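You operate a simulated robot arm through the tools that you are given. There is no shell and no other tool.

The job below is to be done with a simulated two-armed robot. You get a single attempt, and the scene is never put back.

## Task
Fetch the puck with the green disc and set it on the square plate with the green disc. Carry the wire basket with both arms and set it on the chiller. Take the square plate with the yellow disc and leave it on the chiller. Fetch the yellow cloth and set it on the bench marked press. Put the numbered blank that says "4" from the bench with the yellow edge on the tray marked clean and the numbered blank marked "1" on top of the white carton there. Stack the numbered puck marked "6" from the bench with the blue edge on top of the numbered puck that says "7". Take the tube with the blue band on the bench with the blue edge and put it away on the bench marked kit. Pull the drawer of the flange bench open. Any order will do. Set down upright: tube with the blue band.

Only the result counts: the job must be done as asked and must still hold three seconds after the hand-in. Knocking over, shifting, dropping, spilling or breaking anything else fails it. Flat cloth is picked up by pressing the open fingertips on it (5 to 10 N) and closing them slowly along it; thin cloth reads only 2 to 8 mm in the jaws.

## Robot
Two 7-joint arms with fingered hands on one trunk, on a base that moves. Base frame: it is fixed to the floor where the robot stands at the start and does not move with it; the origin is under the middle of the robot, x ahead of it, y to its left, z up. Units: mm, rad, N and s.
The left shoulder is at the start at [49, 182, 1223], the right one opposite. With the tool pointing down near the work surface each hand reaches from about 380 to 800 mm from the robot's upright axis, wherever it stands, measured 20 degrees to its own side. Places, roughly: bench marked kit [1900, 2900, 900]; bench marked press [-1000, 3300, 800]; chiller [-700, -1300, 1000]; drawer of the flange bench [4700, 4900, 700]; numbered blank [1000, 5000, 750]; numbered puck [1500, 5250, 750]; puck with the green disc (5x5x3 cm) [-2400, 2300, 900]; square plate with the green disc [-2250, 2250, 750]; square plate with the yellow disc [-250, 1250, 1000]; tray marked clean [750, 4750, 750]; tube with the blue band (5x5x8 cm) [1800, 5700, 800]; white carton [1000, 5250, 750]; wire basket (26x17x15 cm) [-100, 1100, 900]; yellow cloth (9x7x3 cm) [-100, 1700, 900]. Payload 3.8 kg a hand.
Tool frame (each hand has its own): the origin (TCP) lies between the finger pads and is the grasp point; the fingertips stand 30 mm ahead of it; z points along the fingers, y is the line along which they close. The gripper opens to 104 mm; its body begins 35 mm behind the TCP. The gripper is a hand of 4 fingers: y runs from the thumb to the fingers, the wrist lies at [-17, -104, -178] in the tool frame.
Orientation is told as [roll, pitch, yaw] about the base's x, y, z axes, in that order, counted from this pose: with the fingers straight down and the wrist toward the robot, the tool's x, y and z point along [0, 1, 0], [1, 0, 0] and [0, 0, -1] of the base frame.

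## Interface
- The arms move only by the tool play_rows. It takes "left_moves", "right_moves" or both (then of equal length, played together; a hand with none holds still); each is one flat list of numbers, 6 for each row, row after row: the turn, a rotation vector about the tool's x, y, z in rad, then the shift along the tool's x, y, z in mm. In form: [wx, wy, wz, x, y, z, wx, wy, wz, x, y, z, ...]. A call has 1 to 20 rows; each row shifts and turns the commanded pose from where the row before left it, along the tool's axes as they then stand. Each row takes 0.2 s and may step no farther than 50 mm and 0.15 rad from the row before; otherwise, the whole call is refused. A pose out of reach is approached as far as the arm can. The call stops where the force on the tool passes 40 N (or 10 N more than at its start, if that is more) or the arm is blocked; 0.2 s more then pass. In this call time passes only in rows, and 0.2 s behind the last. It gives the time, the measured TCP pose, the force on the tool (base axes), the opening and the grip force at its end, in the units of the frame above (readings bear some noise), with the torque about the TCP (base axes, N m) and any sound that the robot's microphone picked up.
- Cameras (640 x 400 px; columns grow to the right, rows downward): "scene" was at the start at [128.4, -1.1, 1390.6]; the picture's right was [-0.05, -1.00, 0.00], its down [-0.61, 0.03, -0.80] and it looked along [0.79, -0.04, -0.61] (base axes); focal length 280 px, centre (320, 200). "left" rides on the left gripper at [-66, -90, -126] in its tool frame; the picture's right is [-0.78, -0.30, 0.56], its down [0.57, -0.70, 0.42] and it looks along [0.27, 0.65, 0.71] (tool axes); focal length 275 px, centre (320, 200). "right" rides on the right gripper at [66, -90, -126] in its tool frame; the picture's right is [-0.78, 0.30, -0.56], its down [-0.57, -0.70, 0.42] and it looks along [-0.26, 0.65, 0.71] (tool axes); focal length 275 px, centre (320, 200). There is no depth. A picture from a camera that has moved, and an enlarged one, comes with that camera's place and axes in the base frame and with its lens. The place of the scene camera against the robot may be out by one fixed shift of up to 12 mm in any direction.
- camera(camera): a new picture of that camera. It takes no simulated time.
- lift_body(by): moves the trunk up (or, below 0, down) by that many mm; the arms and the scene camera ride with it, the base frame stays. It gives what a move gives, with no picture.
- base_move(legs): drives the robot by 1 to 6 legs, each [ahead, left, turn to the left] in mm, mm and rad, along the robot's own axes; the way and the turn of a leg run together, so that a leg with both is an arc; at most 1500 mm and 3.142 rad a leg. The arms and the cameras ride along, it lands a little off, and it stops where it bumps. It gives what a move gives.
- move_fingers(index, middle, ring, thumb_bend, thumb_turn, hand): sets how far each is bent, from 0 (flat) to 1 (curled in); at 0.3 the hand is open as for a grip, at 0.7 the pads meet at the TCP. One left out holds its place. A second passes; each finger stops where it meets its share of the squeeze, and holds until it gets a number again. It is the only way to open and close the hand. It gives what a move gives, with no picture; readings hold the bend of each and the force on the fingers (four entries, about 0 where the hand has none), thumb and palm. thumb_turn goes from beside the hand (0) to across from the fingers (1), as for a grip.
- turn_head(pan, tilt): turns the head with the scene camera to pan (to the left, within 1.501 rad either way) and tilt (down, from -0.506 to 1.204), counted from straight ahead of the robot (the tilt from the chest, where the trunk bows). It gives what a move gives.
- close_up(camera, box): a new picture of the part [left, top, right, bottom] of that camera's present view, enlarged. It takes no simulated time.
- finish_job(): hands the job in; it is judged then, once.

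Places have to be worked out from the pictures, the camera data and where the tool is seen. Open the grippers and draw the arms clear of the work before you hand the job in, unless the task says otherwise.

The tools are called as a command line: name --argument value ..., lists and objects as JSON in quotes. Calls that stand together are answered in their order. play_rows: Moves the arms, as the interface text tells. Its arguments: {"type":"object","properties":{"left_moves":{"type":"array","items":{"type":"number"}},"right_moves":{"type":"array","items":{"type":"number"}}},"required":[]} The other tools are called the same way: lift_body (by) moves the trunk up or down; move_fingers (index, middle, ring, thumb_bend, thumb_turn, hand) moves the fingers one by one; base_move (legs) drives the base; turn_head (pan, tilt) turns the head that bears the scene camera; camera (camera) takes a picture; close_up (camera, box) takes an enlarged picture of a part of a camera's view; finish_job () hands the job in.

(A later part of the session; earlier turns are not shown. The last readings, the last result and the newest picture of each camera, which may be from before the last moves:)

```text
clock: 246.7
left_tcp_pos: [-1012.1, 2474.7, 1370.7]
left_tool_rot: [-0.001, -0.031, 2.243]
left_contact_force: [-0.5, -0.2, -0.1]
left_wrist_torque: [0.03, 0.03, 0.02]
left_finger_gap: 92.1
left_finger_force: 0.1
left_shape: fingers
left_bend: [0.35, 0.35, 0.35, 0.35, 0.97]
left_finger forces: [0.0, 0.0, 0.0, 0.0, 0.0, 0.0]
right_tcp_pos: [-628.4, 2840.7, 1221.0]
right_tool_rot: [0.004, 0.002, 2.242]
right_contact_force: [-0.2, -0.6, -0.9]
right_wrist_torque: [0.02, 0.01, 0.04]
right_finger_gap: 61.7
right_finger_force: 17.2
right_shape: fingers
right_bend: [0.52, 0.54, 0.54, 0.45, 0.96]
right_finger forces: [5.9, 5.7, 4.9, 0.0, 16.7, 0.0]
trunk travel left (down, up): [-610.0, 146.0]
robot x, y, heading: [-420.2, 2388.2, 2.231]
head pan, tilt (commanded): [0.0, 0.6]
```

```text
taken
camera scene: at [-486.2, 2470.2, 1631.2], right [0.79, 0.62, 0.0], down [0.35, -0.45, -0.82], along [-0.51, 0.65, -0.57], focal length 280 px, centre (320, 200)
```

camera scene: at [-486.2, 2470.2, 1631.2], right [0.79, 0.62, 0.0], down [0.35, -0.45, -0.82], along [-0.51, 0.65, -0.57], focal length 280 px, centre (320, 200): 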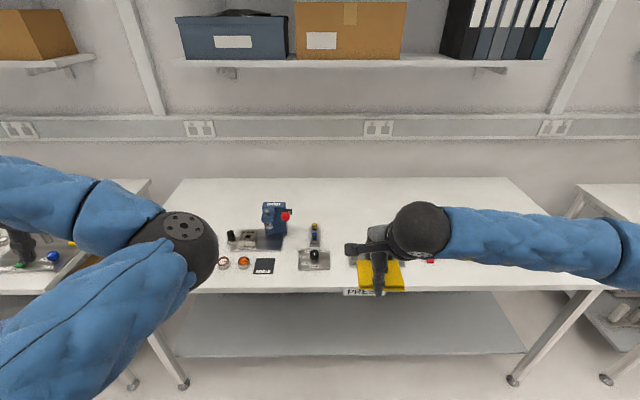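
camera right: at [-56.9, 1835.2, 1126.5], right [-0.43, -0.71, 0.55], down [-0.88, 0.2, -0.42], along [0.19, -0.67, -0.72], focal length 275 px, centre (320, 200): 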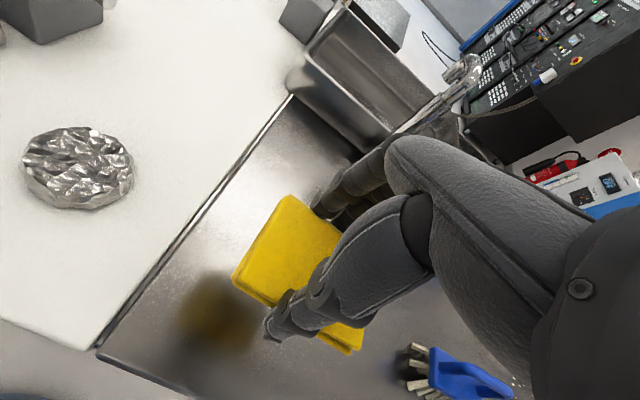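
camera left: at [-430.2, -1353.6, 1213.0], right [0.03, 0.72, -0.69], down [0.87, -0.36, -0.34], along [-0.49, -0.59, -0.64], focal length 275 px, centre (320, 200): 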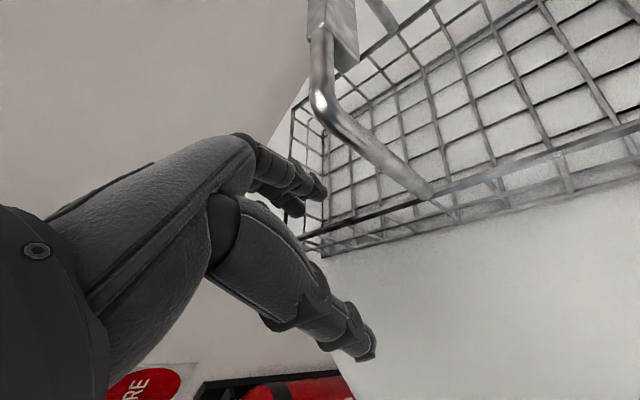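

close_up --camera "scene" --box '[180, 160, 600, 310]'

camera --camera "right"

```text
1.52 times, centred on (390, 235) of scene
camera zoom: at [-486.2, 2470.2, 1631.2], right [0.79, 0.62, 0.0], down [0.35, -0.45, -0.82], along [-0.51, 0.65, -0.57], focal length 426 px, centre (213, 147)
```

zoom: 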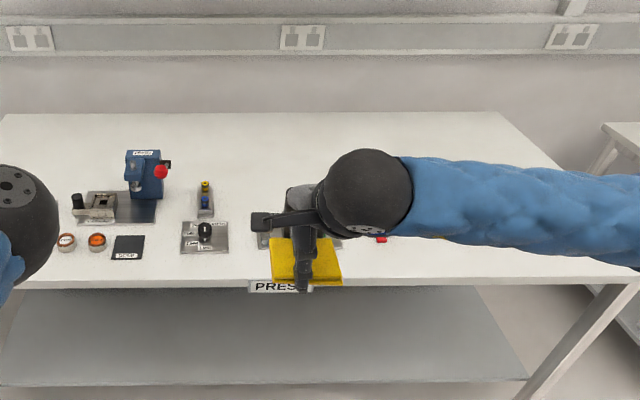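

```text
taken
camera right: at [-623.6, 2728.5, 1346.8], right [0.42, 0.72, 0.55], down [0.88, -0.19, -0.42], along [-0.2, 0.67, -0.72], focal length 275 px, centre (320, 200)
```

right: 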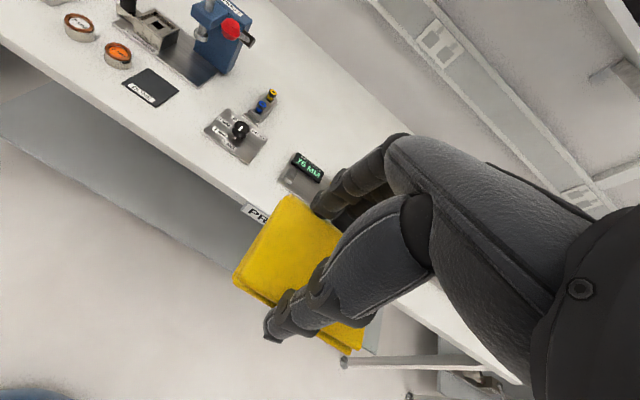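

The back half of the PRESS bench is free. I choose a spot at about (-977, 3284), behind the display, drive 410 mm closer and extend the hand.

base_move --legs '[[410, 0, 0]]'

play_rows --right_moves '[0, 0, 0, 0, 40, 0, 0, 0, 0, 0, 40, 0, 0, 0, 0, 0, 40, 0, 0, 0, 0, 0, 34, 0]'

camera --camera "right"

camera --camera "scene"

```text
clock: 249.3
left_tcp_pos: [-1266.9, 2810.7, 1371.7]
left_tool_rot: [-0.001, -0.03, 2.235]
left_contact_force: [0.7, 0.4, -0.4]
left_wrist_torque: [0.0, 0.02, -0.02]
left_finger_gap: 92.3
left_finger_force: 0.0
left_shape: fingers
left_bend: [0.35, 0.35, 0.35, 0.35, 0.97]
left_finger forces: [0.0, 0.0, 0.1, 0.1, 0.0, 0.1]
right_tcp_pos: [-882.0, 3173.3, 1220.6]
right_tool_rot: [0.004, 0.003, 2.238]
right_contact_force: [-1.1, 0.2, 0.4]
right_wrist_torque: [-0.01, 0.0, -0.04]
right_finger_gap: 61.8
right_finger_force: 16.8
right_shape: fingers
right_bend: [0.52, 0.54, 0.54, 0.45, 0.96]
right_finger forces: [6.0, 5.7, 4.9, 0.0, 16.8, 0.0]
trunk travel left (down, up): [-610.0, 146.0]
robot x, y, heading: [-675.3, 2717.5, 2.232]
head pan, tilt (commanded): [0.0, 0.6]
```

```text
clock: 250.3
left_tcp_pos: [-1268.8, 2810.3, 1370.5]
left_tool_rot: [-0.002, -0.029, 2.235]
left_contact_force: [0.3, -0.2, -0.2]
left_wrist_torque: [0.01, -0.03, -0.02]
left_finger_gap: 92.2
left_finger_force: 0.1
left_shape: fingers
left_bend: [0.35, 0.35, 0.35, 0.35, 0.97]
left_finger forces: [0.0, 0.0, 0.1, 0.0, 0.0, 0.0]
right_tcp_pos: [-977.7, 3294.3, 1219.0]
right_tool_rot: [0.006, 0.003, 2.237]
right_contact_force: [0.0, 1.0, -0.2]
right_wrist_torque: [-0.02, 0.0, 0.02]
right_finger_gap: 61.9
right_finger_force: 16.9
right_shape: fingers
right_bend: [0.52, 0.54, 0.54, 0.45, 0.96]
right_finger forces: [5.9, 5.7, 4.9, 0.0, 16.6, 0.0]
trunk travel left (down, up): [-610.0, 146.0]
robot x, y, heading: [-677.7, 2717.5, 2.223]
head pan, tilt (commanded): [0.0, 0.6]
```

```text
taken
camera right: at [-974.1, 3182.7, 1345.3], right [0.43, 0.71, 0.55], down [0.88, -0.2, -0.42], along [-0.19, 0.67, -0.72], focal length 275 px, centre (320, 200)
```

right: 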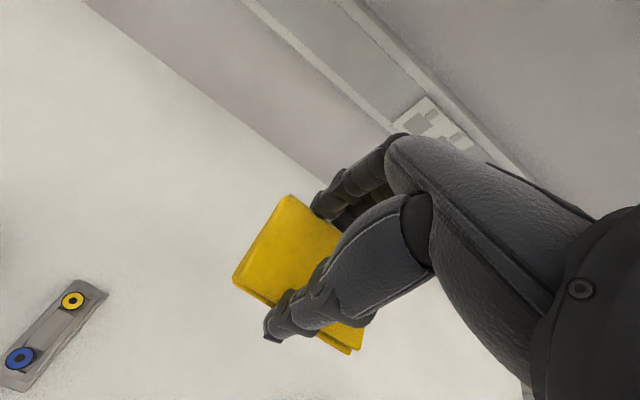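

```text
taken
camera scene: at [-743.4, 2802.0, 1631.2], right [0.79, 0.61, 0.0], down [0.35, -0.45, -0.82], along [-0.5, 0.65, -0.57], focal length 280 px, centre (320, 200)
```

scene: 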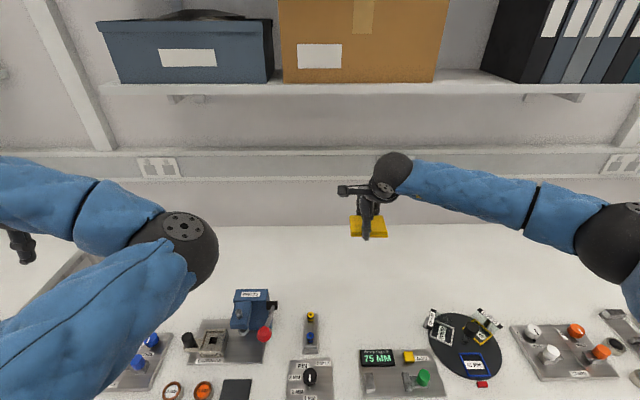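

The spot below the cloth is free. I lower the trunk 215 mm and continue with the arm.

lift_body --by -215

play_rows --right_moves '[0, 0, 0, 0, 0, 40, 0, 0, 0, 0, 0, 40, 0, 0, 0, 0, 0, 20]'

camera --camera "right"

camera --camera "scene"

```text
clock: 252.6
left_tcp_pos: [-1268.3, 2810.1, 1156.3]
left_tool_rot: [-0.004, -0.032, 2.237]
left_contact_force: [0.6, 0.4, -0.3]
left_wrist_torque: [0.02, 0.02, -0.04]
left_finger_gap: 92.1
left_finger_force: 0.1
left_shape: fingers
left_bend: [0.35, 0.35, 0.35, 0.35, 0.97]
left_finger forces: [0.0, 0.0, 0.1, 0.0, 0.1, 0.0]
right_tcp_pos: [-976.7, 3293.3, 1006.9]
right_tool_rot: [0.002, 0.002, 2.237]
right_contact_force: [0.2, -0.6, 0.5]
right_wrist_torque: [0.02, -0.01, 0.01]
right_finger_gap: 61.8
right_finger_force: 16.5
right_shape: fingers
right_bend: [0.52, 0.54, 0.54, 0.45, 0.96]
right_finger forces: [6.0, 5.7, 4.9, 0.0, 16.7, 0.0]
trunk travel left (down, up): [-395.0, 361.0]
robot x, y, heading: [-674.6, 2720.1, 2.229]
head pan, tilt (commanded): [0.0, 0.6]
```

```text
clock: 253.4
left_tcp_pos: [-1268.7, 2809.7, 1156.6]
left_tool_rot: [-0.002, -0.028, 2.236]
left_contact_force: [-0.3, 0.3, 0.1]
left_wrist_torque: [-0.03, 0.01, -0.01]
left_finger_gap: 91.8
left_finger_force: 0.0
left_shape: fingers
left_bend: [0.35, 0.35, 0.35, 0.35, 0.97]
left_finger forces: [0.0, 0.0, 0.0, 0.0, 0.0, 0.1]
right_tcp_pos: [-977.5, 3295.7, 904.7]
right_tool_rot: [0.002, 0.003, 2.237]
right_contact_force: [-0.2, -0.2, -1.4]
right_wrist_torque: [-0.02, 0.02, -0.01]
right_finger_gap: 61.8
right_finger_force: 17.1
right_shape: fingers
right_bend: [0.52, 0.54, 0.54, 0.45, 0.96]
right_finger forces: [6.0, 5.8, 5.0, 0.0, 16.6, 0.0]
trunk travel left (down, up): [-395.0, 361.0]
robot x, y, heading: [-673.0, 2717.1, 2.226]
head pan, tilt (commanded): [0.0, 0.6]
```

```text
taken
camera right: at [-973.0, 3184.6, 1031.0], right [0.43, 0.71, 0.55], down [0.88, -0.2, -0.42], along [-0.19, 0.67, -0.72], focal length 275 px, centre (320, 200)
```

right: 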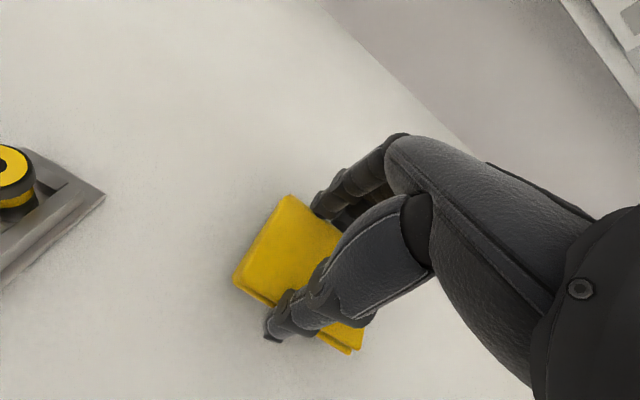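

```text
taken
camera scene: at [-760.3, 2825.0, 1415.2], right [0.79, 0.61, 0.0], down [0.34, -0.45, -0.82], along [-0.5, 0.65, -0.57], focal length 280 px, centre (320, 200)
```

scene: 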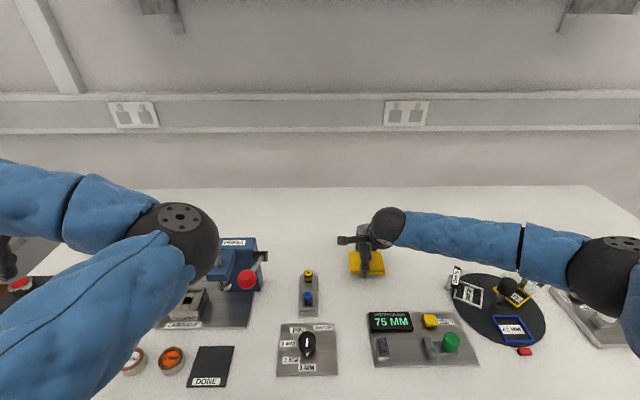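

play_rows --right_moves '[0, 0, 0, 0, 0, 8, 0, 0, 0, 0, 0, 6, 0, 0, 0, 0, 0, 4]'

play_rows --right_moves '[0, 0, 0, 0, 0, 3, 0, 0, 0, 0, 0, 3]'

```text
clock: 254.2
left_tcp_pos: [-1269.5, 2810.4, 1155.8]
left_tool_rot: [0.0, -0.029, 2.235]
left_contact_force: [-0.8, -0.1, 1.0]
left_wrist_torque: [0.01, 0.06, 0.01]
left_finger_gap: 92.0
left_finger_force: 0.1
left_shape: fingers
left_bend: [0.35, 0.35, 0.35, 0.35, 0.97]
left_finger forces: [0.0, 0.0, 0.0, 0.1, 0.0, 0.0]
right_tcp_pos: [-978.0, 3293.0, 888.3]
right_tool_rot: [0.006, 0.003, 2.236]
right_contact_force: [-0.1, 0.5, -0.2]
right_wrist_torque: [0.0, 0.01, 0.02]
right_finger_gap: 61.7
right_finger_force: 16.2
right_shape: fingers
right_bend: [0.52, 0.54, 0.54, 0.45, 0.96]
right_finger forces: [5.9, 5.6, 4.8, 0.0, 16.7, 0.0]
trunk travel left (down, up): [-395.0, 361.0]
robot x, y, heading: [-675.2, 2718.6, 2.226]
head pan, tilt (commanded): [0.0, 0.6]
```

```text
clock: 254.8
left_tcp_pos: [-1268.7, 2809.8, 1156.7]
left_tool_rot: [-0.001, -0.033, 2.237]
left_contact_force: [-0.5, 0.3, 0.4]
left_wrist_torque: [-0.03, -0.02, 0.0]
left_finger_gap: 92.1
left_finger_force: 0.0
left_shape: fingers
left_bend: [0.35, 0.35, 0.35, 0.35, 0.97]
left_finger forces: [0.0, 0.1, 0.1, 0.1, 0.0, 0.0]
right_tcp_pos: [-977.8, 3293.6, 885.0]
right_tool_rot: [0.005, -0.001, 2.235]
right_contact_force: [1.6, 0.7, 11.0]
right_wrist_torque: [0.31, 0.06, -0.03]
right_finger_gap: 62.0
right_finger_force: 20.3
right_shape: fingers
right_bend: [0.53, 0.54, 0.54, 0.45, 0.96]
right_finger forces: [5.8, 11.9, 4.8, 0.0, 18.4, 0.0]
trunk travel left (down, up): [-395.0, 361.0]
robot x, y, heading: [-674.4, 2717.6, 2.22]
head pan, tilt (commanded): [0.0, 0.6]
```

Contact with the bench. I ease up 2 mm and open to release the cloth.

play_rows --right_moves '[0, 0, 0, 0, 0, -2]'

move_fingers --hand "right" --index 0.4 --middle 0.4 --ring 0.4 --thumb_bend 0.37

move_fingers --hand "right" --index 0.3 --middle 0.3 --ring 0.3 --thumb_bend 0.3

play_rows --right_moves '[0, 0, 0, 0, 0, -15, 0, 0, 0, 0, 0, -35, 0, 0, 0, 0, 0, -45, 0, 0, 0, 0, 0, -45]'

camera --camera "scene"

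camera --camera "right"

```text
clock: 255.2
left_tcp_pos: [-1268.6, 2810.0, 1156.5]
left_tool_rot: [-0.004, -0.032, 2.237]
left_contact_force: [0.7, 0.0, 0.4]
left_wrist_torque: [-0.02, -0.02, -0.02]
left_finger_gap: 92.1
left_finger_force: 0.1
left_shape: fingers
left_bend: [0.35, 0.35, 0.35, 0.35, 0.97]
left_finger forces: [0.0, 0.0, 0.1, 0.0, 0.1, 0.0]
right_tcp_pos: [-977.3, 3292.7, 885.2]
right_tool_rot: [0.004, 0.0, 2.238]
right_contact_force: [-1.1, 1.6, 8.2]
right_wrist_torque: [0.32, 0.15, 0.03]
right_finger_gap: 61.6
right_finger_force: 19.2
right_shape: fingers
right_bend: [0.52, 0.54, 0.54, 0.45, 0.96]
right_finger forces: [6.5, 10.3, 5.3, 0.0, 17.1, 0.1]
trunk travel left (down, up): [-395.0, 361.0]
robot x, y, heading: [-671.6, 2718.4, 2.226]
head pan, tilt (commanded): [0.0, 0.6]
```

```text
clock: 256.2
left_tcp_pos: [-1268.6, 2810.3, 1156.9]
left_tool_rot: [-0.002, -0.031, 2.237]
left_contact_force: [0.2, 0.6, 0.3]
left_wrist_torque: [0.0, 0.01, 0.01]
left_finger_gap: 92.0
left_finger_force: 0.0
left_shape: fingers
left_bend: [0.35, 0.35, 0.35, 0.35, 0.97]
left_finger forces: [0.1, 0.0, 0.0, 0.0, 0.0, 0.0]
right_tcp_pos: [-976.4, 3293.0, 885.0]
right_tool_rot: [0.002, 0.001, 2.236]
right_contact_force: [-0.1, -0.4, 1.6]
right_wrist_torque: [0.02, 0.01, 0.0]
right_finger_gap: 82.9
right_finger_force: 0.6
right_shape: fingers
right_bend: [0.4, 0.4, 0.4, 0.37, 0.95]
right_finger forces: [0.0, 0.7, 0.0, 0.0, 0.0, 0.1]
trunk travel left (down, up): [-395.0, 361.0]
robot x, y, heading: [-677.6, 2717.4, 2.222]
head pan, tilt (commanded): [0.0, 0.6]
```

```text
clock: 257.2
left_tcp_pos: [-1268.9, 2811.6, 1155.5]
left_tool_rot: [-0.003, -0.031, 2.236]
left_contact_force: [0.5, 0.7, 0.3]
left_wrist_torque: [-0.01, 0.0, 0.01]
left_finger_gap: 92.4
left_finger_force: 0.0
left_shape: fingers
left_bend: [0.35, 0.35, 0.35, 0.35, 0.97]
left_finger forces: [0.0, 0.1, 0.1, 0.0, 0.0, 0.1]
right_tcp_pos: [-977.7, 3292.6, 884.8]
right_tool_rot: [0.003, 0.002, 2.238]
right_contact_force: [0.2, -0.6, -0.7]
right_wrist_torque: [0.02, -0.03, 0.02]
right_finger_gap: 104.1
right_finger_force: 0.2
right_shape: fingers
right_bend: [0.3, 0.3, 0.3, 0.3, 0.94]
right_finger forces: [0.0, 0.1, 0.0, 0.0, 0.0, 0.1]
trunk travel left (down, up): [-395.0, 361.0]
robot x, y, heading: [-677.2, 2717.9, 2.232]
head pan, tilt (commanded): [0.0, 0.6]
```

```text
clock: 258.2
left_tcp_pos: [-1267.7, 2810.0, 1155.8]
left_tool_rot: [-0.001, -0.032, 2.234]
left_contact_force: [0.6, 0.7, 0.5]
left_wrist_torque: [0.0, 0.0, -0.02]
left_finger_gap: 92.1
left_finger_force: 0.1
left_shape: fingers
left_bend: [0.35, 0.35, 0.35, 0.35, 0.97]
left_finger forces: [0.0, 0.0, 0.1, 0.1, 0.0, 0.0]
right_tcp_pos: [-974.7, 3292.3, 1026.9]
right_tool_rot: [0.005, 0.002, 2.237]
right_contact_force: [0.7, 0.4, 0.3]
right_wrist_torque: [0.01, 0.01, 0.03]
right_finger_gap: 104.6
right_finger_force: 0.1
right_shape: fingers
right_bend: [0.3, 0.3, 0.3, 0.3, 0.94]
right_finger forces: [0.1, 0.0, 0.0, 0.1, 0.1, 0.0]
trunk travel left (down, up): [-395.0, 361.0]
robot x, y, heading: [-673.7, 2717.6, 2.231]
head pan, tilt (commanded): [0.0, 0.6]
```

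```text
taken
camera scene: at [-759.9, 2824.3, 1415.3], right [0.79, 0.61, 0.0], down [0.34, -0.45, -0.83], along [-0.5, 0.65, -0.56], focal length 280 px, centre (320, 200)
```

scene: 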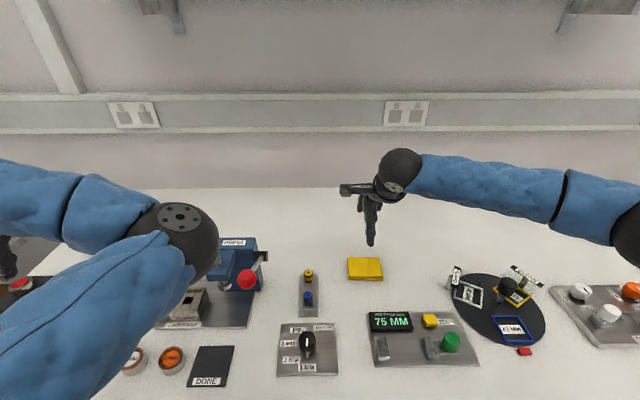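

```text
taken
camera right: at [-971.0, 3180.5, 1152.0], right [0.43, 0.71, 0.55], down [0.88, -0.2, -0.43], along [-0.19, 0.67, -0.72], focal length 275 px, centre (320, 200)
```

right: 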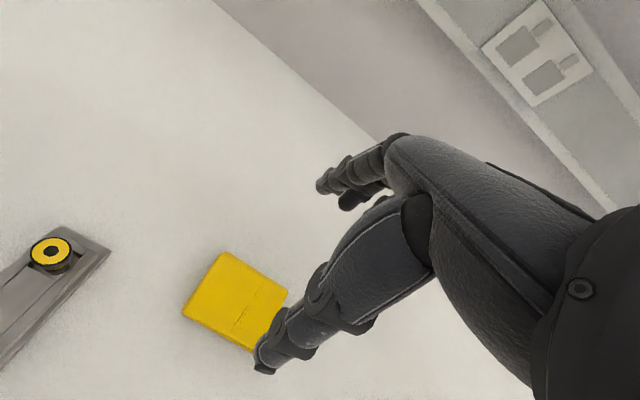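

The cloth lies on the PRESS bench. I raise, retract, back into the aisle, and move along it to the yellow-edged bench.

lift_body --by 215

play_rows --right_moves '[0, 0, 0, -25, -35, 0, 0, 0, 0, -25, -35, 0, 0, 0, 0, -25, -35, 0, 0, 0, 0, -25, -35, 0]'

base_move --legs '[[-400, 0, 0], [0, -1300, 0], [0, -700, 0]]'

turn_head --pan -0.5 --tilt 0.5

camera --camera "scene"

```text
clock: 260.5
left_tcp_pos: [-1269.1, 2810.2, 1370.6]
left_tool_rot: [0.0, -0.029, 2.238]
left_contact_force: [-0.2, 0.8, -0.4]
left_wrist_torque: [-0.02, 0.0, 0.03]
left_finger_gap: 92.1
left_finger_force: 0.1
left_shape: fingers
left_bend: [0.35, 0.35, 0.35, 0.35, 0.97]
left_finger forces: [0.1, 0.0, 0.0, 0.0, 0.0, 0.0]
right_tcp_pos: [-975.2, 3293.9, 1239.8]
right_tool_rot: [0.005, 0.004, 2.239]
right_contact_force: [0.4, 0.4, 0.5]
right_wrist_torque: [-0.01, -0.03, 0.01]
right_finger_gap: 104.3
right_finger_force: 0.1
right_shape: fingers
right_bend: [0.3, 0.3, 0.3, 0.3, 0.94]
right_finger forces: [0.1, 0.1, 0.0, 0.1, 0.0, 0.0]
trunk travel left (down, up): [-610.0, 146.0]
robot x, y, heading: [-677.5, 2719.5, 2.227]
head pan, tilt (commanded): [0.0, 0.6]
```

```text
clock: 261.5
left_tcp_pos: [-1266.2, 2809.8, 1372.1]
left_tool_rot: [0.0, -0.032, 2.238]
left_contact_force: [0.9, 0.2, -0.4]
left_wrist_torque: [0.01, 0.04, 0.06]
left_finger_gap: 92.3
left_finger_force: 0.0
left_shape: fingers
left_bend: [0.35, 0.35, 0.35, 0.35, 0.97]
left_finger forces: [0.0, 0.1, 0.1, 0.0, 0.1, 0.0]
right_tcp_pos: [-809.9, 3244.8, 1240.4]
right_tool_rot: [0.004, 0.001, 2.238]
right_contact_force: [0.4, -0.3, 0.0]
right_wrist_torque: [-0.02, 0.02, 0.0]
right_finger_gap: 104.6
right_finger_force: 0.0
right_shape: fingers
right_bend: [0.3, 0.3, 0.3, 0.3, 0.94]
right_finger forces: [0.0, 0.1, 0.0, 0.0, 0.0, 0.0]
trunk travel left (down, up): [-610.0, 146.0]
robot x, y, heading: [-673.1, 2718.1, 2.233]
head pan, tilt (commanded): [0.0, 0.6]
```

```text
clock: 273.6
left_tcp_pos: [548.6, 3739.1, 1372.7]
left_tool_rot: [-0.002, -0.032, 2.266]
left_contact_force: [-0.3, 0.5, 0.1]
left_wrist_torque: [0.04, 0.02, 0.0]
left_finger_gap: 92.4
left_finger_force: 0.0
left_shape: fingers
left_bend: [0.35, 0.35, 0.35, 0.35, 0.97]
left_finger forces: [0.0, 0.0, 0.0, 0.0, 0.0, 0.0]
right_tcp_pos: [990.1, 4188.3, 1239.3]
right_tool_rot: [0.004, 0.002, 2.267]
right_contact_force: [0.4, 0.3, -0.2]
right_wrist_torque: [-0.02, 0.01, 0.01]
right_finger_gap: 104.7
right_finger_force: 0.0
right_shape: fingers
right_bend: [0.3, 0.3, 0.3, 0.3, 0.94]
right_finger forces: [0.0, 0.1, 0.1, 0.1, 0.0, 0.1]
trunk travel left (down, up): [-610.0, 146.0]
robot x, y, heading: [1145.4, 3665.8, 2.256]
head pan, tilt (commanded): [0.0, 0.6]
```

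```text
clock: 274.5
left_tcp_pos: [548.3, 3739.1, 1370.1]
left_tool_rot: [-0.003, -0.031, 2.268]
left_contact_force: [1.2, 0.4, 0.5]
left_wrist_torque: [0.0, 0.02, 0.01]
left_finger_gap: 91.8
left_finger_force: 0.1
left_shape: fingers
left_bend: [0.35, 0.35, 0.35, 0.35, 0.97]
left_finger forces: [0.0, 0.0, 0.0, 0.0, 0.0, 0.1]
right_tcp_pos: [990.8, 4188.8, 1240.2]
right_tool_rot: [0.004, 0.002, 2.269]
right_contact_force: [0.7, 0.3, -0.3]
right_wrist_torque: [-0.02, 0.02, 0.02]
right_finger_gap: 104.6
right_finger_force: 0.1
right_shape: fingers
right_bend: [0.3, 0.3, 0.3, 0.3, 0.94]
right_finger forces: [0.1, 0.0, 0.0, 0.0, 0.0, 0.0]
trunk travel left (down, up): [-610.0, 146.0]
robot x, y, heading: [1143.0, 3666.8, 2.258]
head pan, tilt (commanded): [-0.499, 0.499]
```

```text
taken
camera scene: at [1112.9, 3768.0, 1640.3], right [0.98, 0.19, 0.0], down [0.09, -0.47, -0.88], along [-0.16, 0.86, -0.48], focal length 280 px, centre (320, 200)
```

scene: 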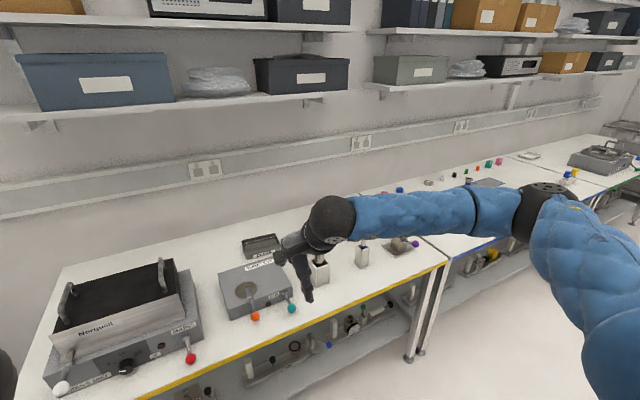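

close_up --camera "scene" --box '[200, 200, 460, 340]'

close_up --camera "scene" --box '[370, 120, 640, 260]'

camera --camera "right"

```text
2.46 times, centred on (330, 270) of scene
camera zoom: at [1112.9, 3768.0, 1640.3], right [0.98, 0.19, 0.0], down [0.09, -0.47, -0.88], along [-0.16, 0.86, -0.48], focal length 688 px, centre (295, 28)
```

zoom: 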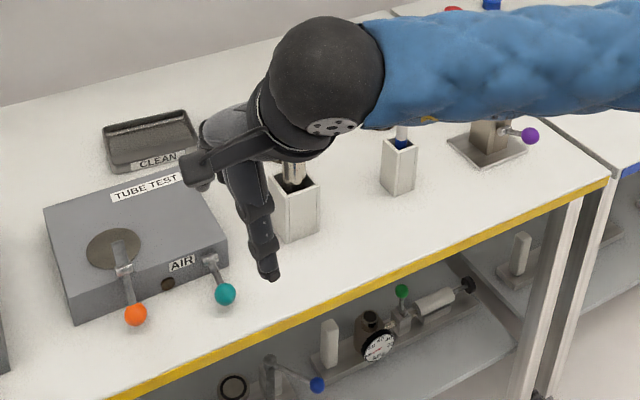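

```text
2.37 times, centred on (505, 190) of scene
camera zoom: at [1112.9, 3768.0, 1640.3], right [0.98, 0.19, 0.0], down [0.09, -0.47, -0.88], along [-0.16, 0.86, -0.48], focal length 663 px, centre (-118, 224)
```

zoom: 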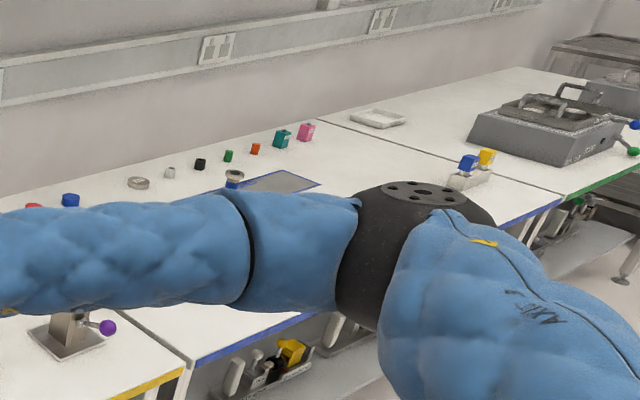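

```text
taken
camera right: at [997.3, 4077.5, 1365.6], right [0.41, 0.73, 0.55], down [0.89, -0.17, -0.42], along [-0.21, 0.66, -0.72], focal length 275 px, centre (320, 200)
```

right: 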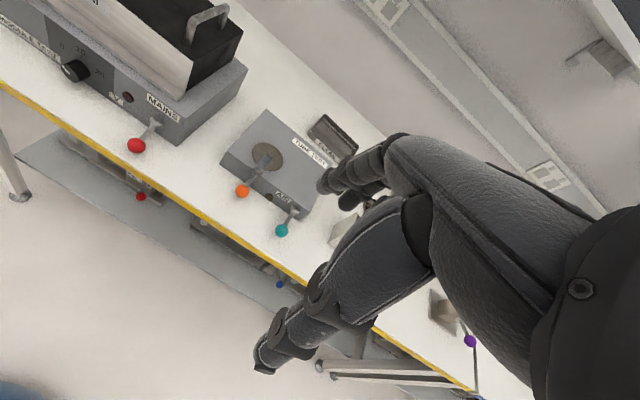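

The right arm hides the middle of the bench. I move further right along the aisle and look back to the left at it.

base_move --legs '[[0, -600, -0.03]]'

turn_head --pan 0.1 --tilt 0.6

camera --camera "scene"

```text
clock: 278.0
left_tcp_pos: [1027.6, 4136.1, 1371.8]
left_tool_rot: [-0.002, -0.031, 2.243]
left_contact_force: [0.0, -0.2, -1.2]
left_wrist_torque: [0.02, 0.0, -0.01]
left_finger_gap: 91.8
left_finger_force: 0.1
left_shape: fingers
left_bend: [0.35, 0.35, 0.35, 0.35, 0.97]
left_finger forces: [0.1, 0.1, 0.1, 0.0, 0.0, 0.1]
right_tcp_pos: [1481.2, 4574.4, 1241.6]
right_tool_rot: [0.003, 0.002, 2.242]
right_contact_force: [-0.3, -0.4, 0.4]
right_wrist_torque: [0.03, 0.01, -0.02]
right_finger_gap: 104.6
right_finger_force: 0.1
right_shape: fingers
right_bend: [0.3, 0.3, 0.3, 0.3, 0.94]
right_finger forces: [0.1, 0.0, 0.0, 0.0, 0.0, 0.0]
trunk travel left (down, up): [-610.0, 146.0]
robot x, y, heading: [1620.0, 4047.7, 2.234]
head pan, tilt (commanded): [-0.499, 0.499]
```

```text
clock: 279.0
left_tcp_pos: [1026.9, 4136.1, 1371.0]
left_tool_rot: [-0.001, -0.031, 2.242]
left_contact_force: [-0.7, -0.7, 0.3]
left_wrist_torque: [0.03, -0.01, -0.01]
left_finger_gap: 92.3
left_finger_force: 0.0
left_shape: fingers
left_bend: [0.35, 0.35, 0.35, 0.35, 0.97]
left_finger forces: [0.0, 0.0, 0.0, 0.0, 0.1, 0.0]
right_tcp_pos: [1479.4, 4573.7, 1240.6]
right_tool_rot: [0.004, 0.002, 2.243]
right_contact_force: [0.3, -0.7, 0.1]
right_wrist_torque: [0.03, 0.0, 0.01]
right_finger_gap: 104.4
right_finger_force: 0.1
right_shape: fingers
right_bend: [0.3, 0.3, 0.3, 0.3, 0.94]
right_finger forces: [0.0, 0.0, 0.0, 0.0, 0.0, 0.0]
trunk travel left (down, up): [-610.0, 146.0]
robot x, y, heading: [1624.6, 4046.8, 2.235]
head pan, tilt (commanded): [0.099, 0.6]
```

```text
taken
camera scene: at [1546.7, 4124.8, 1631.2], right [0.72, 0.69, 0.0], down [0.39, -0.41, -0.83], along [-0.57, 0.6, -0.56], focal length 280 px, centre (320, 200)
```

scene: 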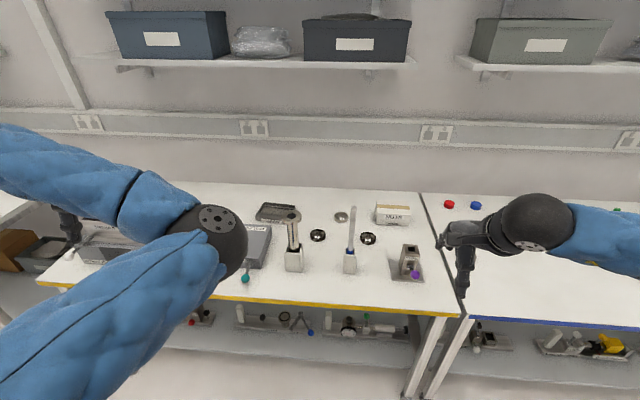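

close_up --camera "scene" --box '[240, 180, 440, 310]'

close_up --camera "scene" --box '[420, 170, 640, 310]'

camera --camera "right"

```text
3.08 times, centred on (340, 245) of scene
camera zoom: at [1546.7, 4124.8, 1631.2], right [0.72, 0.69, 0.0], down [0.39, -0.41, -0.83], along [-0.57, 0.6, -0.56], focal length 860 px, centre (258, 62)
```

zoom: 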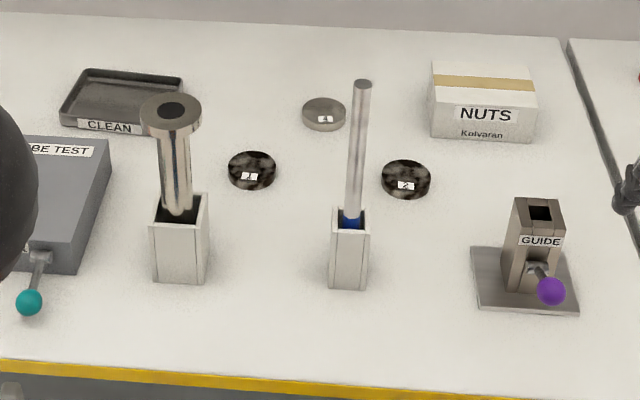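

```text
2.86 times, centred on (530, 240) of scene
camera zoom: at [1546.7, 4124.8, 1631.2], right [0.72, 0.69, 0.0], down [0.39, -0.41, -0.83], along [-0.57, 0.6, -0.56], focal length 799 px, centre (-280, 86)
```

zoom: 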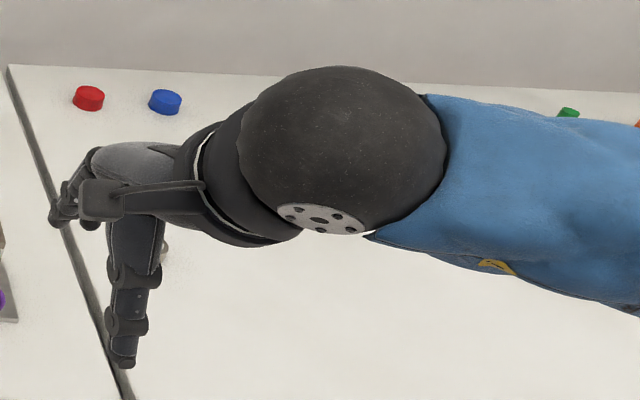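

```text
taken
camera right: at [1484.9, 4462.9, 1365.5], right [0.42, 0.72, 0.55], down [0.88, -0.19, -0.42], along [-0.2, 0.67, -0.72], focal length 275 px, centre (320, 200)
```

right: 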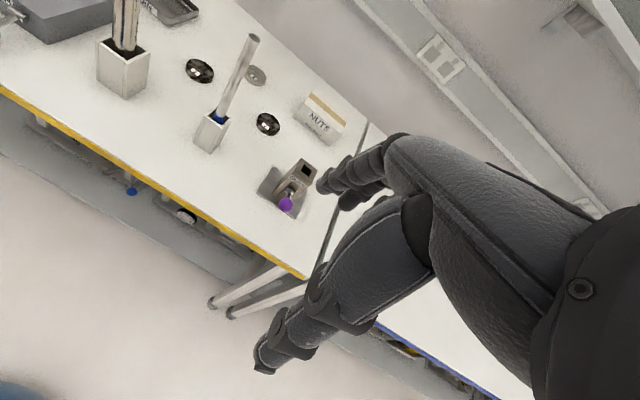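

close_up --camera "scene" --box '[305, 225, 335, 245]'

close_up --camera "scene" --box '[328, 206, 358, 226]'

close_up --camera "scene" --box '[353, 226, 383, 246]'

close_up --camera "right" --box '[170, 40, 350, 160]'

```text
16.00 times, centred on (320, 235) of scene
camera zoom: at [1546.7, 4124.8, 1631.2], right [0.72, 0.69, 0.0], down [0.39, -0.41, -0.83], along [-0.57, 0.6, -0.56], focal length 4473 px, centre (320, -360)
```

zoom: 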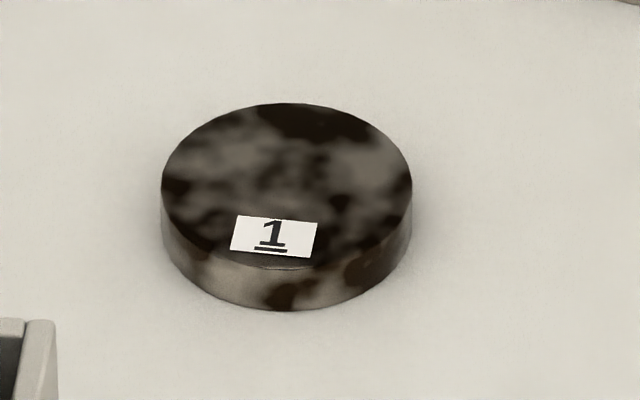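

```text
16.00 times, centred on (343, 216) of scene
camera zoom: at [1546.7, 4124.8, 1631.2], right [0.72, 0.69, 0.0], down [0.39, -0.41, -0.83], along [-0.57, 0.6, -0.56], focal length 4473 px, centre (-48, -56)
```

zoom: 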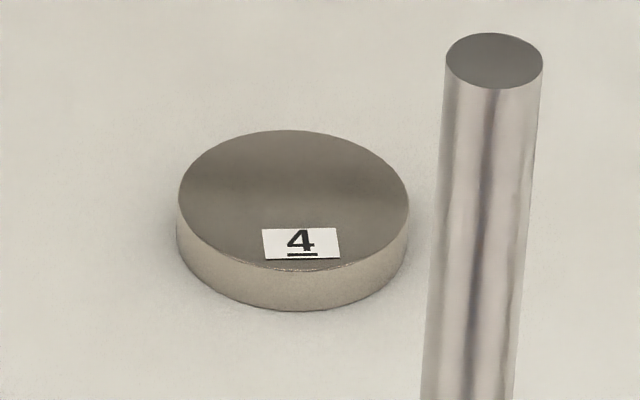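

```text
16.00 times, centred on (368, 236) of scene
camera zoom: at [1546.7, 4124.8, 1631.2], right [0.72, 0.69, 0.0], down [0.39, -0.41, -0.83], along [-0.57, 0.6, -0.56], focal length 4473 px, centre (-448, -376)
```

zoom: 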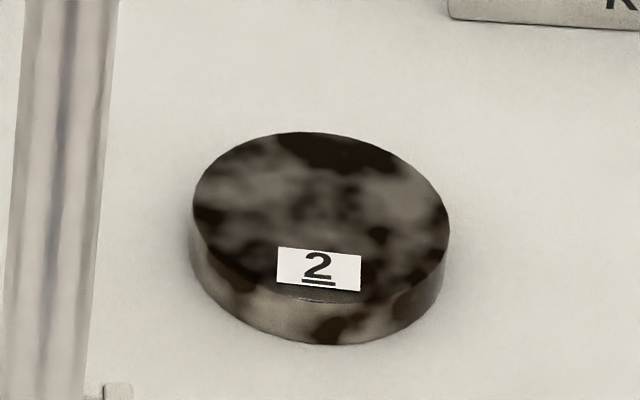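

```text
3.33 times, centred on (260, 100) of right
camera zoom: at [1484.9, 4462.9, 1365.5], right [0.42, 0.72, 0.55], down [0.88, -0.19, -0.42], along [-0.2, 0.67, -0.72], focal length 918 px, centre (520, 533)
```

zoom: 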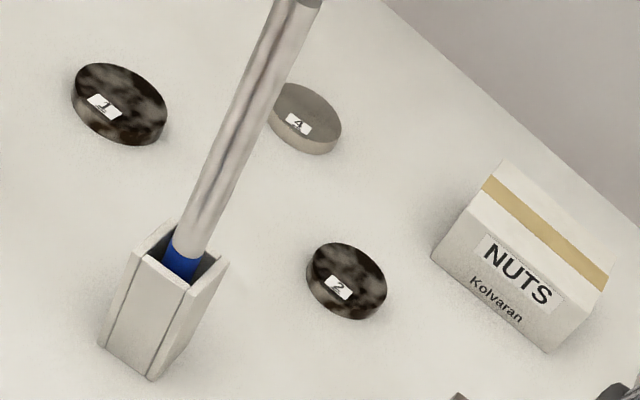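

The labels are clear: "1" is the left dark disc at (897, 4791), "4" the back one at (881, 4969), "2" is not needed; tray CLEAN at about (623, 4780), carton NUTS top near (1068, 5121, 875). Two tall rods in holders stand in front, so I first re-park the left arm higher and farther back.

play_rows --left_moves '[0, 0, 0, 0, -20, -35, 0, 0, 0, 0, -20, -35, 0, 0, 0, 0, -20, -35, 0, 0, 0, 0, -20, -35, 0, 0, 0, 0, -20, -30]'

camera --camera "scene"

```text
clock: 280.2
left_tcp_pos: [1094.5, 4053.4, 1537.7]
left_tool_rot: [-0.002, -0.032, 2.243]
left_contact_force: [0.6, 0.3, 0.1]
left_wrist_torque: [0.01, -0.03, -0.02]
left_finger_gap: 92.0
left_finger_force: 0.0
left_shape: fingers
left_bend: [0.35, 0.35, 0.35, 0.35, 0.97]
left_finger forces: [0.1, 0.0, 0.0, 0.1, 0.0, 0.0]
right_tcp_pos: [1481.6, 4574.5, 1240.3]
right_tool_rot: [0.003, 0.003, 2.243]
right_contact_force: [0.1, 0.0, -0.3]
right_wrist_torque: [0.02, -0.01, -0.02]
right_finger_gap: 104.5
right_finger_force: 0.1
right_shape: fingers
right_bend: [0.3, 0.3, 0.3, 0.3, 0.94]
right_finger forces: [0.0, 0.0, 0.0, 0.0, 0.0, 0.0]
trunk travel left (down, up): [-610.0, 146.0]
robot x, y, heading: [1620.2, 4048.2, 2.234]
head pan, tilt (commanded): [0.099, 0.6]
```

```text
taken
camera scene: at [1547.9, 4124.1, 1631.3], right [0.72, 0.69, 0.0], down [0.39, -0.41, -0.83], along [-0.57, 0.6, -0.56], focal length 280 px, centre (320, 200)
```

scene: 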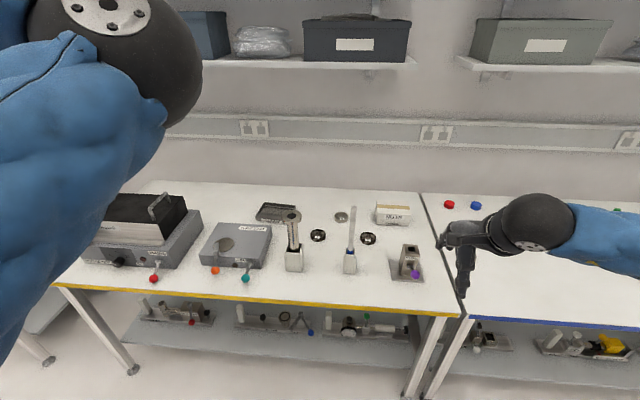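

The left arm is now tucked high (elbow beside the head), well clear. To avoid the tall rods I'll approach blank "1" from the right at about 40° to the bench normal: I drive to (1560, 4546) and turn left 0.7 rad.

base_move --legs '[[429, -261, 0], [0, 0, 0.695]]'

turn_head --pan 0 --tilt 0.8

camera --camera "scene"

camera --camera "right"

```text
clock: 285.0
left_tcp_pos: [1150.6, 4222.2, 1537.9]
left_tool_rot: [-0.002, -0.031, 2.94]
left_contact_force: [0.0, -0.2, -0.4]
left_wrist_torque: [0.02, -0.01, -0.02]
left_finger_gap: 92.0
left_finger_force: 0.1
left_shape: fingers
left_bend: [0.35, 0.35, 0.35, 0.35, 0.97]
left_finger forces: [0.0, 0.0, 0.0, 0.1, 0.0, 0.0]
right_tcp_pos: [1115.3, 4869.4, 1239.7]
right_tool_rot: [0.003, 0.0, 2.94]
right_contact_force: [1.3, 0.8, -0.3]
right_wrist_torque: [0.0, -0.01, 0.0]
right_finger_gap: 104.5
right_finger_force: 0.1
right_shape: fingers
right_bend: [0.3, 0.3, 0.3, 0.3, 0.94]
right_finger forces: [0.1, 0.0, 0.0, 0.0, 0.0, 0.1]
trunk travel left (down, up): [-610.0, 146.0]
robot x, y, heading: [1562.4, 4556.2, 2.93]
head pan, tilt (commanded): [0.099, 0.6]
```

```text
clock: 285.8
left_tcp_pos: [1150.0, 4221.7, 1537.6]
left_tool_rot: [-0.001, -0.032, 2.939]
left_contact_force: [-0.3, -0.1, 0.2]
left_wrist_torque: [-0.03, -0.02, -0.02]
left_finger_gap: 92.0
left_finger_force: 0.0
left_shape: fingers
left_bend: [0.35, 0.35, 0.35, 0.35, 0.97]
left_finger forces: [0.0, 0.1, 0.1, 0.0, 0.0, 0.0]
right_tcp_pos: [1116.1, 4869.2, 1240.2]
right_tool_rot: [0.003, 0.001, 2.939]
right_contact_force: [0.4, 0.1, -0.4]
right_wrist_torque: [0.02, -0.02, -0.02]
right_finger_gap: 104.4
right_finger_force: 0.0
right_shape: fingers
right_bend: [0.3, 0.3, 0.3, 0.3, 0.94]
right_finger forces: [0.0, 0.0, 0.1, 0.0, 0.0, 0.0]
trunk travel left (down, up): [-610.0, 146.0]
robot x, y, heading: [1562.3, 4555.1, 2.929]
head pan, tilt (commanded): [0.0, 0.799]
```

```text
taken
camera scene: at [1463.0, 4577.5, 1614.4], right [0.21, 0.98, 0.0], down [0.7, -0.15, -0.7], along [-0.68, 0.15, -0.72], focal length 280 px, centre (320, 200)
```

scene: 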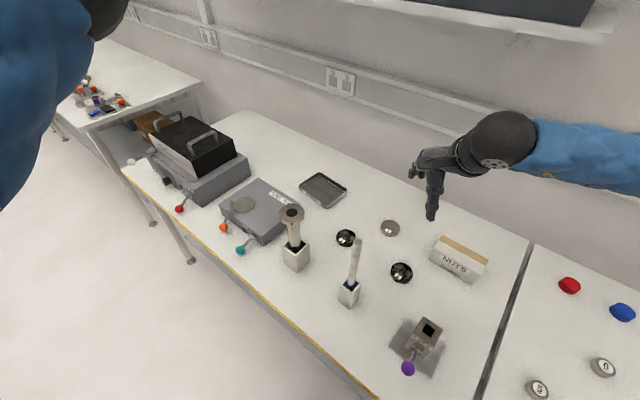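

```text
taken
camera right: at [1188.9, 4786.3, 1365.5], right [-0.13, 0.82, 0.55], down [0.8, 0.42, -0.42], along [-0.58, 0.39, -0.72], focal length 275 px, centre (320, 200)
```

right: 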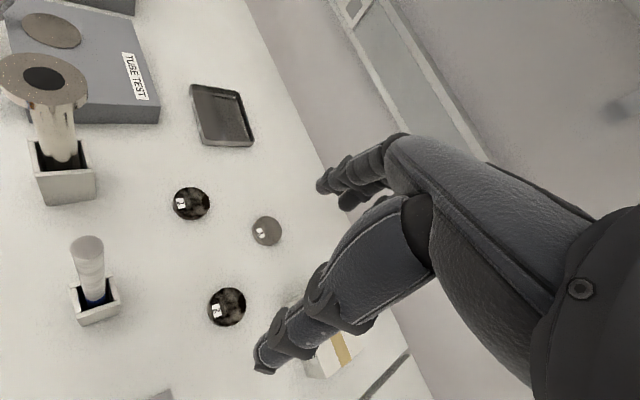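

From here the hand's approach line passes clear of both rods (≥50 mm). I bring the right hand over blank "1" at safe height.

play_rows --right_moves '[0, 0, 0, 24, 39.6, 0, 0, 0, 0, 24, 39.6, 0, 0, 0, 0, 24, 39.6, 0, 0, 0, 0, 24, 39.6, 0, 0, 0, 0, 24, 39.6, 0]'

lift_body --by -200

camera --camera "right"

camera --camera "scene"

```text
clock: 286.9
left_tcp_pos: [1149.1, 4220.5, 1537.7]
left_tool_rot: [-0.003, -0.029, 2.937]
left_contact_force: [-0.1, -0.5, 0.7]
left_wrist_torque: [0.01, 0.0, 0.0]
left_finger_gap: 91.9
left_finger_force: 0.0
left_shape: fingers
left_bend: [0.35, 0.35, 0.35, 0.35, 0.97]
left_finger forces: [0.1, 0.0, 0.0, 0.1, 0.0, 0.0]
right_tcp_pos: [895.3, 4790.8, 1241.4]
right_tool_rot: [0.002, 0.002, 2.939]
right_contact_force: [-0.4, 0.1, 0.0]
right_wrist_torque: [0.02, 0.0, 0.01]
right_finger_gap: 104.3
right_finger_force: 0.2
right_shape: fingers
right_bend: [0.3, 0.3, 0.3, 0.3, 0.94]
right_finger forces: [0.0, 0.1, 0.1, 0.0, 0.1, 0.0]
trunk travel left (down, up): [-610.0, 146.0]
robot x, y, heading: [1561.0, 4558.0, 2.931]
head pan, tilt (commanded): [0.0, 0.799]
```

```text
clock: 289.1
left_tcp_pos: [1149.8, 4221.9, 1338.0]
left_tool_rot: [0.0, -0.031, 2.939]
left_contact_force: [0.8, -0.3, 0.8]
left_wrist_torque: [0.03, 0.0, 0.0]
left_finger_gap: 92.2
left_finger_force: 0.1
left_shape: fingers
left_bend: [0.35, 0.35, 0.35, 0.35, 0.97]
left_finger forces: [0.0, 0.0, 0.1, 0.0, 0.0, 0.0]
right_tcp_pos: [897.0, 4792.4, 1042.2]
right_tool_rot: [0.003, 0.002, 2.94]
right_contact_force: [-0.5, 0.2, -0.2]
right_wrist_torque: [0.02, 0.02, 0.01]
right_finger_gap: 104.9
right_finger_force: 0.1
right_shape: fingers
right_bend: [0.3, 0.3, 0.3, 0.3, 0.94]
right_finger forces: [0.1, 0.1, 0.0, 0.1, 0.0, 0.1]
trunk travel left (down, up): [-410.0, 346.0]
robot x, y, heading: [1559.2, 4554.1, 2.927]
head pan, tilt (commanded): [0.0, 0.799]
```

```text
taken
camera right: at [970.9, 4708.8, 1166.0], right [-0.13, 0.82, 0.55], down [0.8, 0.42, -0.43], along [-0.58, 0.39, -0.72], focal length 275 px, centre (320, 200)
```

right: 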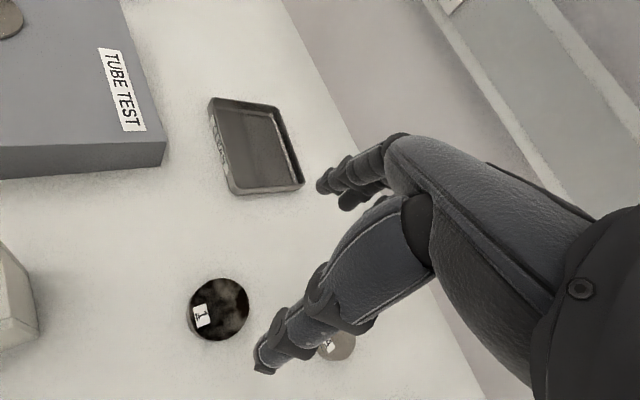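

```text
taken
camera scene: at [1438.4, 4583.0, 1413.6], right [0.21, 0.98, 0.0], down [0.7, -0.15, -0.7], along [-0.68, 0.15, -0.72], focal length 280 px, centre (320, 200)
```

scene: 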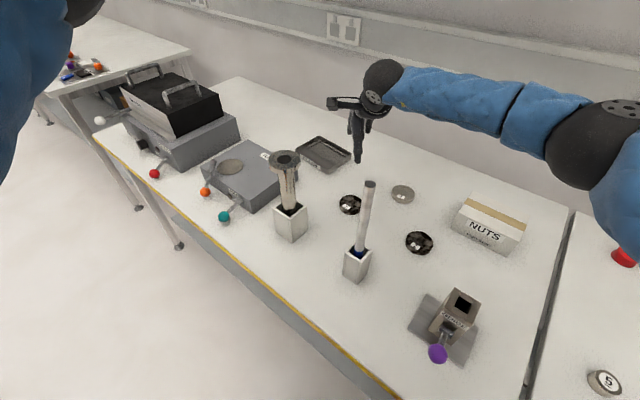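

Blank "1" is right under the hand. I lower the trunk 90 mm more and then the arm to just above the blank.

lift_body --by -90

play_rows --right_moves '[0, 0, 0, 2, -2, 35, 0, 0, 0, 0, 0, 35]'

camera --camera "right"

camera --camera "scene"

```text
clock: 290.4
left_tcp_pos: [1151.5, 4222.4, 1249.5]
left_tool_rot: [-0.003, -0.032, 2.936]
left_contact_force: [-0.5, 0.4, 0.5]
left_wrist_torque: [0.01, -0.01, -0.02]
left_finger_gap: 92.2
left_finger_force: 0.0
left_shape: fingers
left_bend: [0.35, 0.35, 0.35, 0.35, 0.97]
left_finger forces: [0.0, 0.0, 0.1, 0.1, 0.0, 0.1]
right_tcp_pos: [896.6, 4792.4, 950.3]
right_tool_rot: [0.003, 0.003, 2.939]
right_contact_force: [-0.2, 0.0, -0.3]
right_wrist_torque: [0.05, 0.0, -0.01]
right_finger_gap: 104.7
right_finger_force: 0.1
right_shape: fingers
right_bend: [0.3, 0.3, 0.3, 0.3, 0.94]
right_finger forces: [0.0, 0.0, 0.0, 0.0, 0.1, 0.0]
trunk travel left (down, up): [-320.0, 436.0]
robot x, y, heading: [1561.9, 4553.6, 2.929]
head pan, tilt (commanded): [0.0, 0.799]
```

```text
clock: 291.0
left_tcp_pos: [1149.8, 4221.5, 1248.7]
left_tool_rot: [-0.001, -0.029, 2.94]
left_contact_force: [0.5, 0.7, 0.1]
left_wrist_torque: [0.01, 0.02, 0.06]
left_finger_gap: 92.1
left_finger_force: 0.2
left_shape: fingers
left_bend: [0.35, 0.35, 0.35, 0.35, 0.97]
left_finger forces: [0.0, 0.0, 0.0, 0.0, 0.0, 0.0]
right_tcp_pos: [899.2, 4790.3, 878.6]
right_tool_rot: [0.005, 0.002, 2.939]
right_contact_force: [0.0, -0.2, 0.3]
right_wrist_torque: [-0.02, 0.0, 0.01]
right_finger_gap: 104.8
right_finger_force: 0.0
right_shape: fingers
right_bend: [0.3, 0.3, 0.3, 0.3, 0.94]
right_finger forces: [0.1, 0.0, 0.0, 0.1, 0.0, 0.0]
trunk travel left (down, up): [-320.0, 436.0]
robot x, y, heading: [1559.1, 4556.1, 2.927]
head pan, tilt (commanded): [0.0, 0.799]
```

```text
taken
camera right: at [973.4, 4707.4, 1005.0], right [-0.13, 0.82, 0.55], down [0.8, 0.42, -0.42], along [-0.58, 0.39, -0.72], focal length 275 px, centre (320, 200)
```

right: 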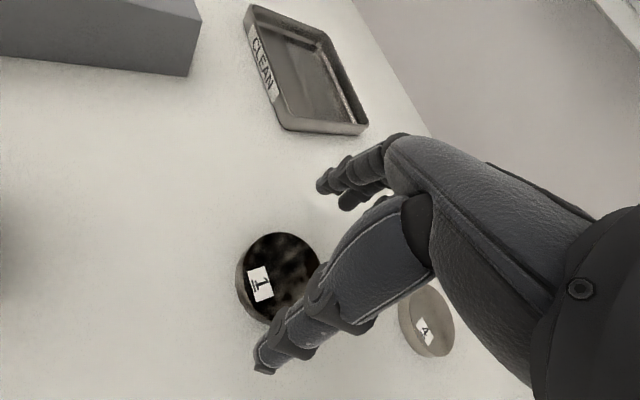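

```text
taken
camera scene: at [1411.4, 4588.8, 1322.5], right [0.21, 0.98, 0.0], down [0.7, -0.15, -0.7], along [-0.68, 0.15, -0.72], focal length 280 px, centre (320, 200)
```

scene: 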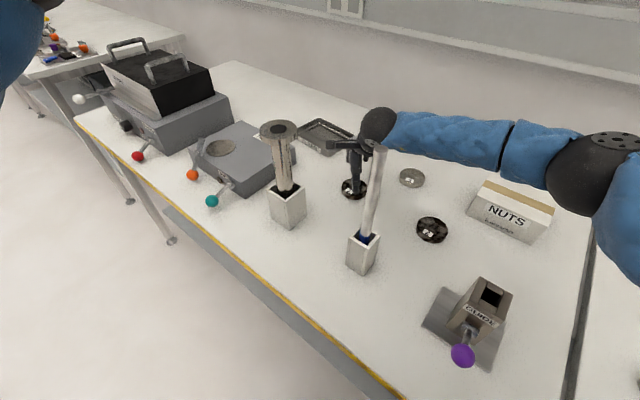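

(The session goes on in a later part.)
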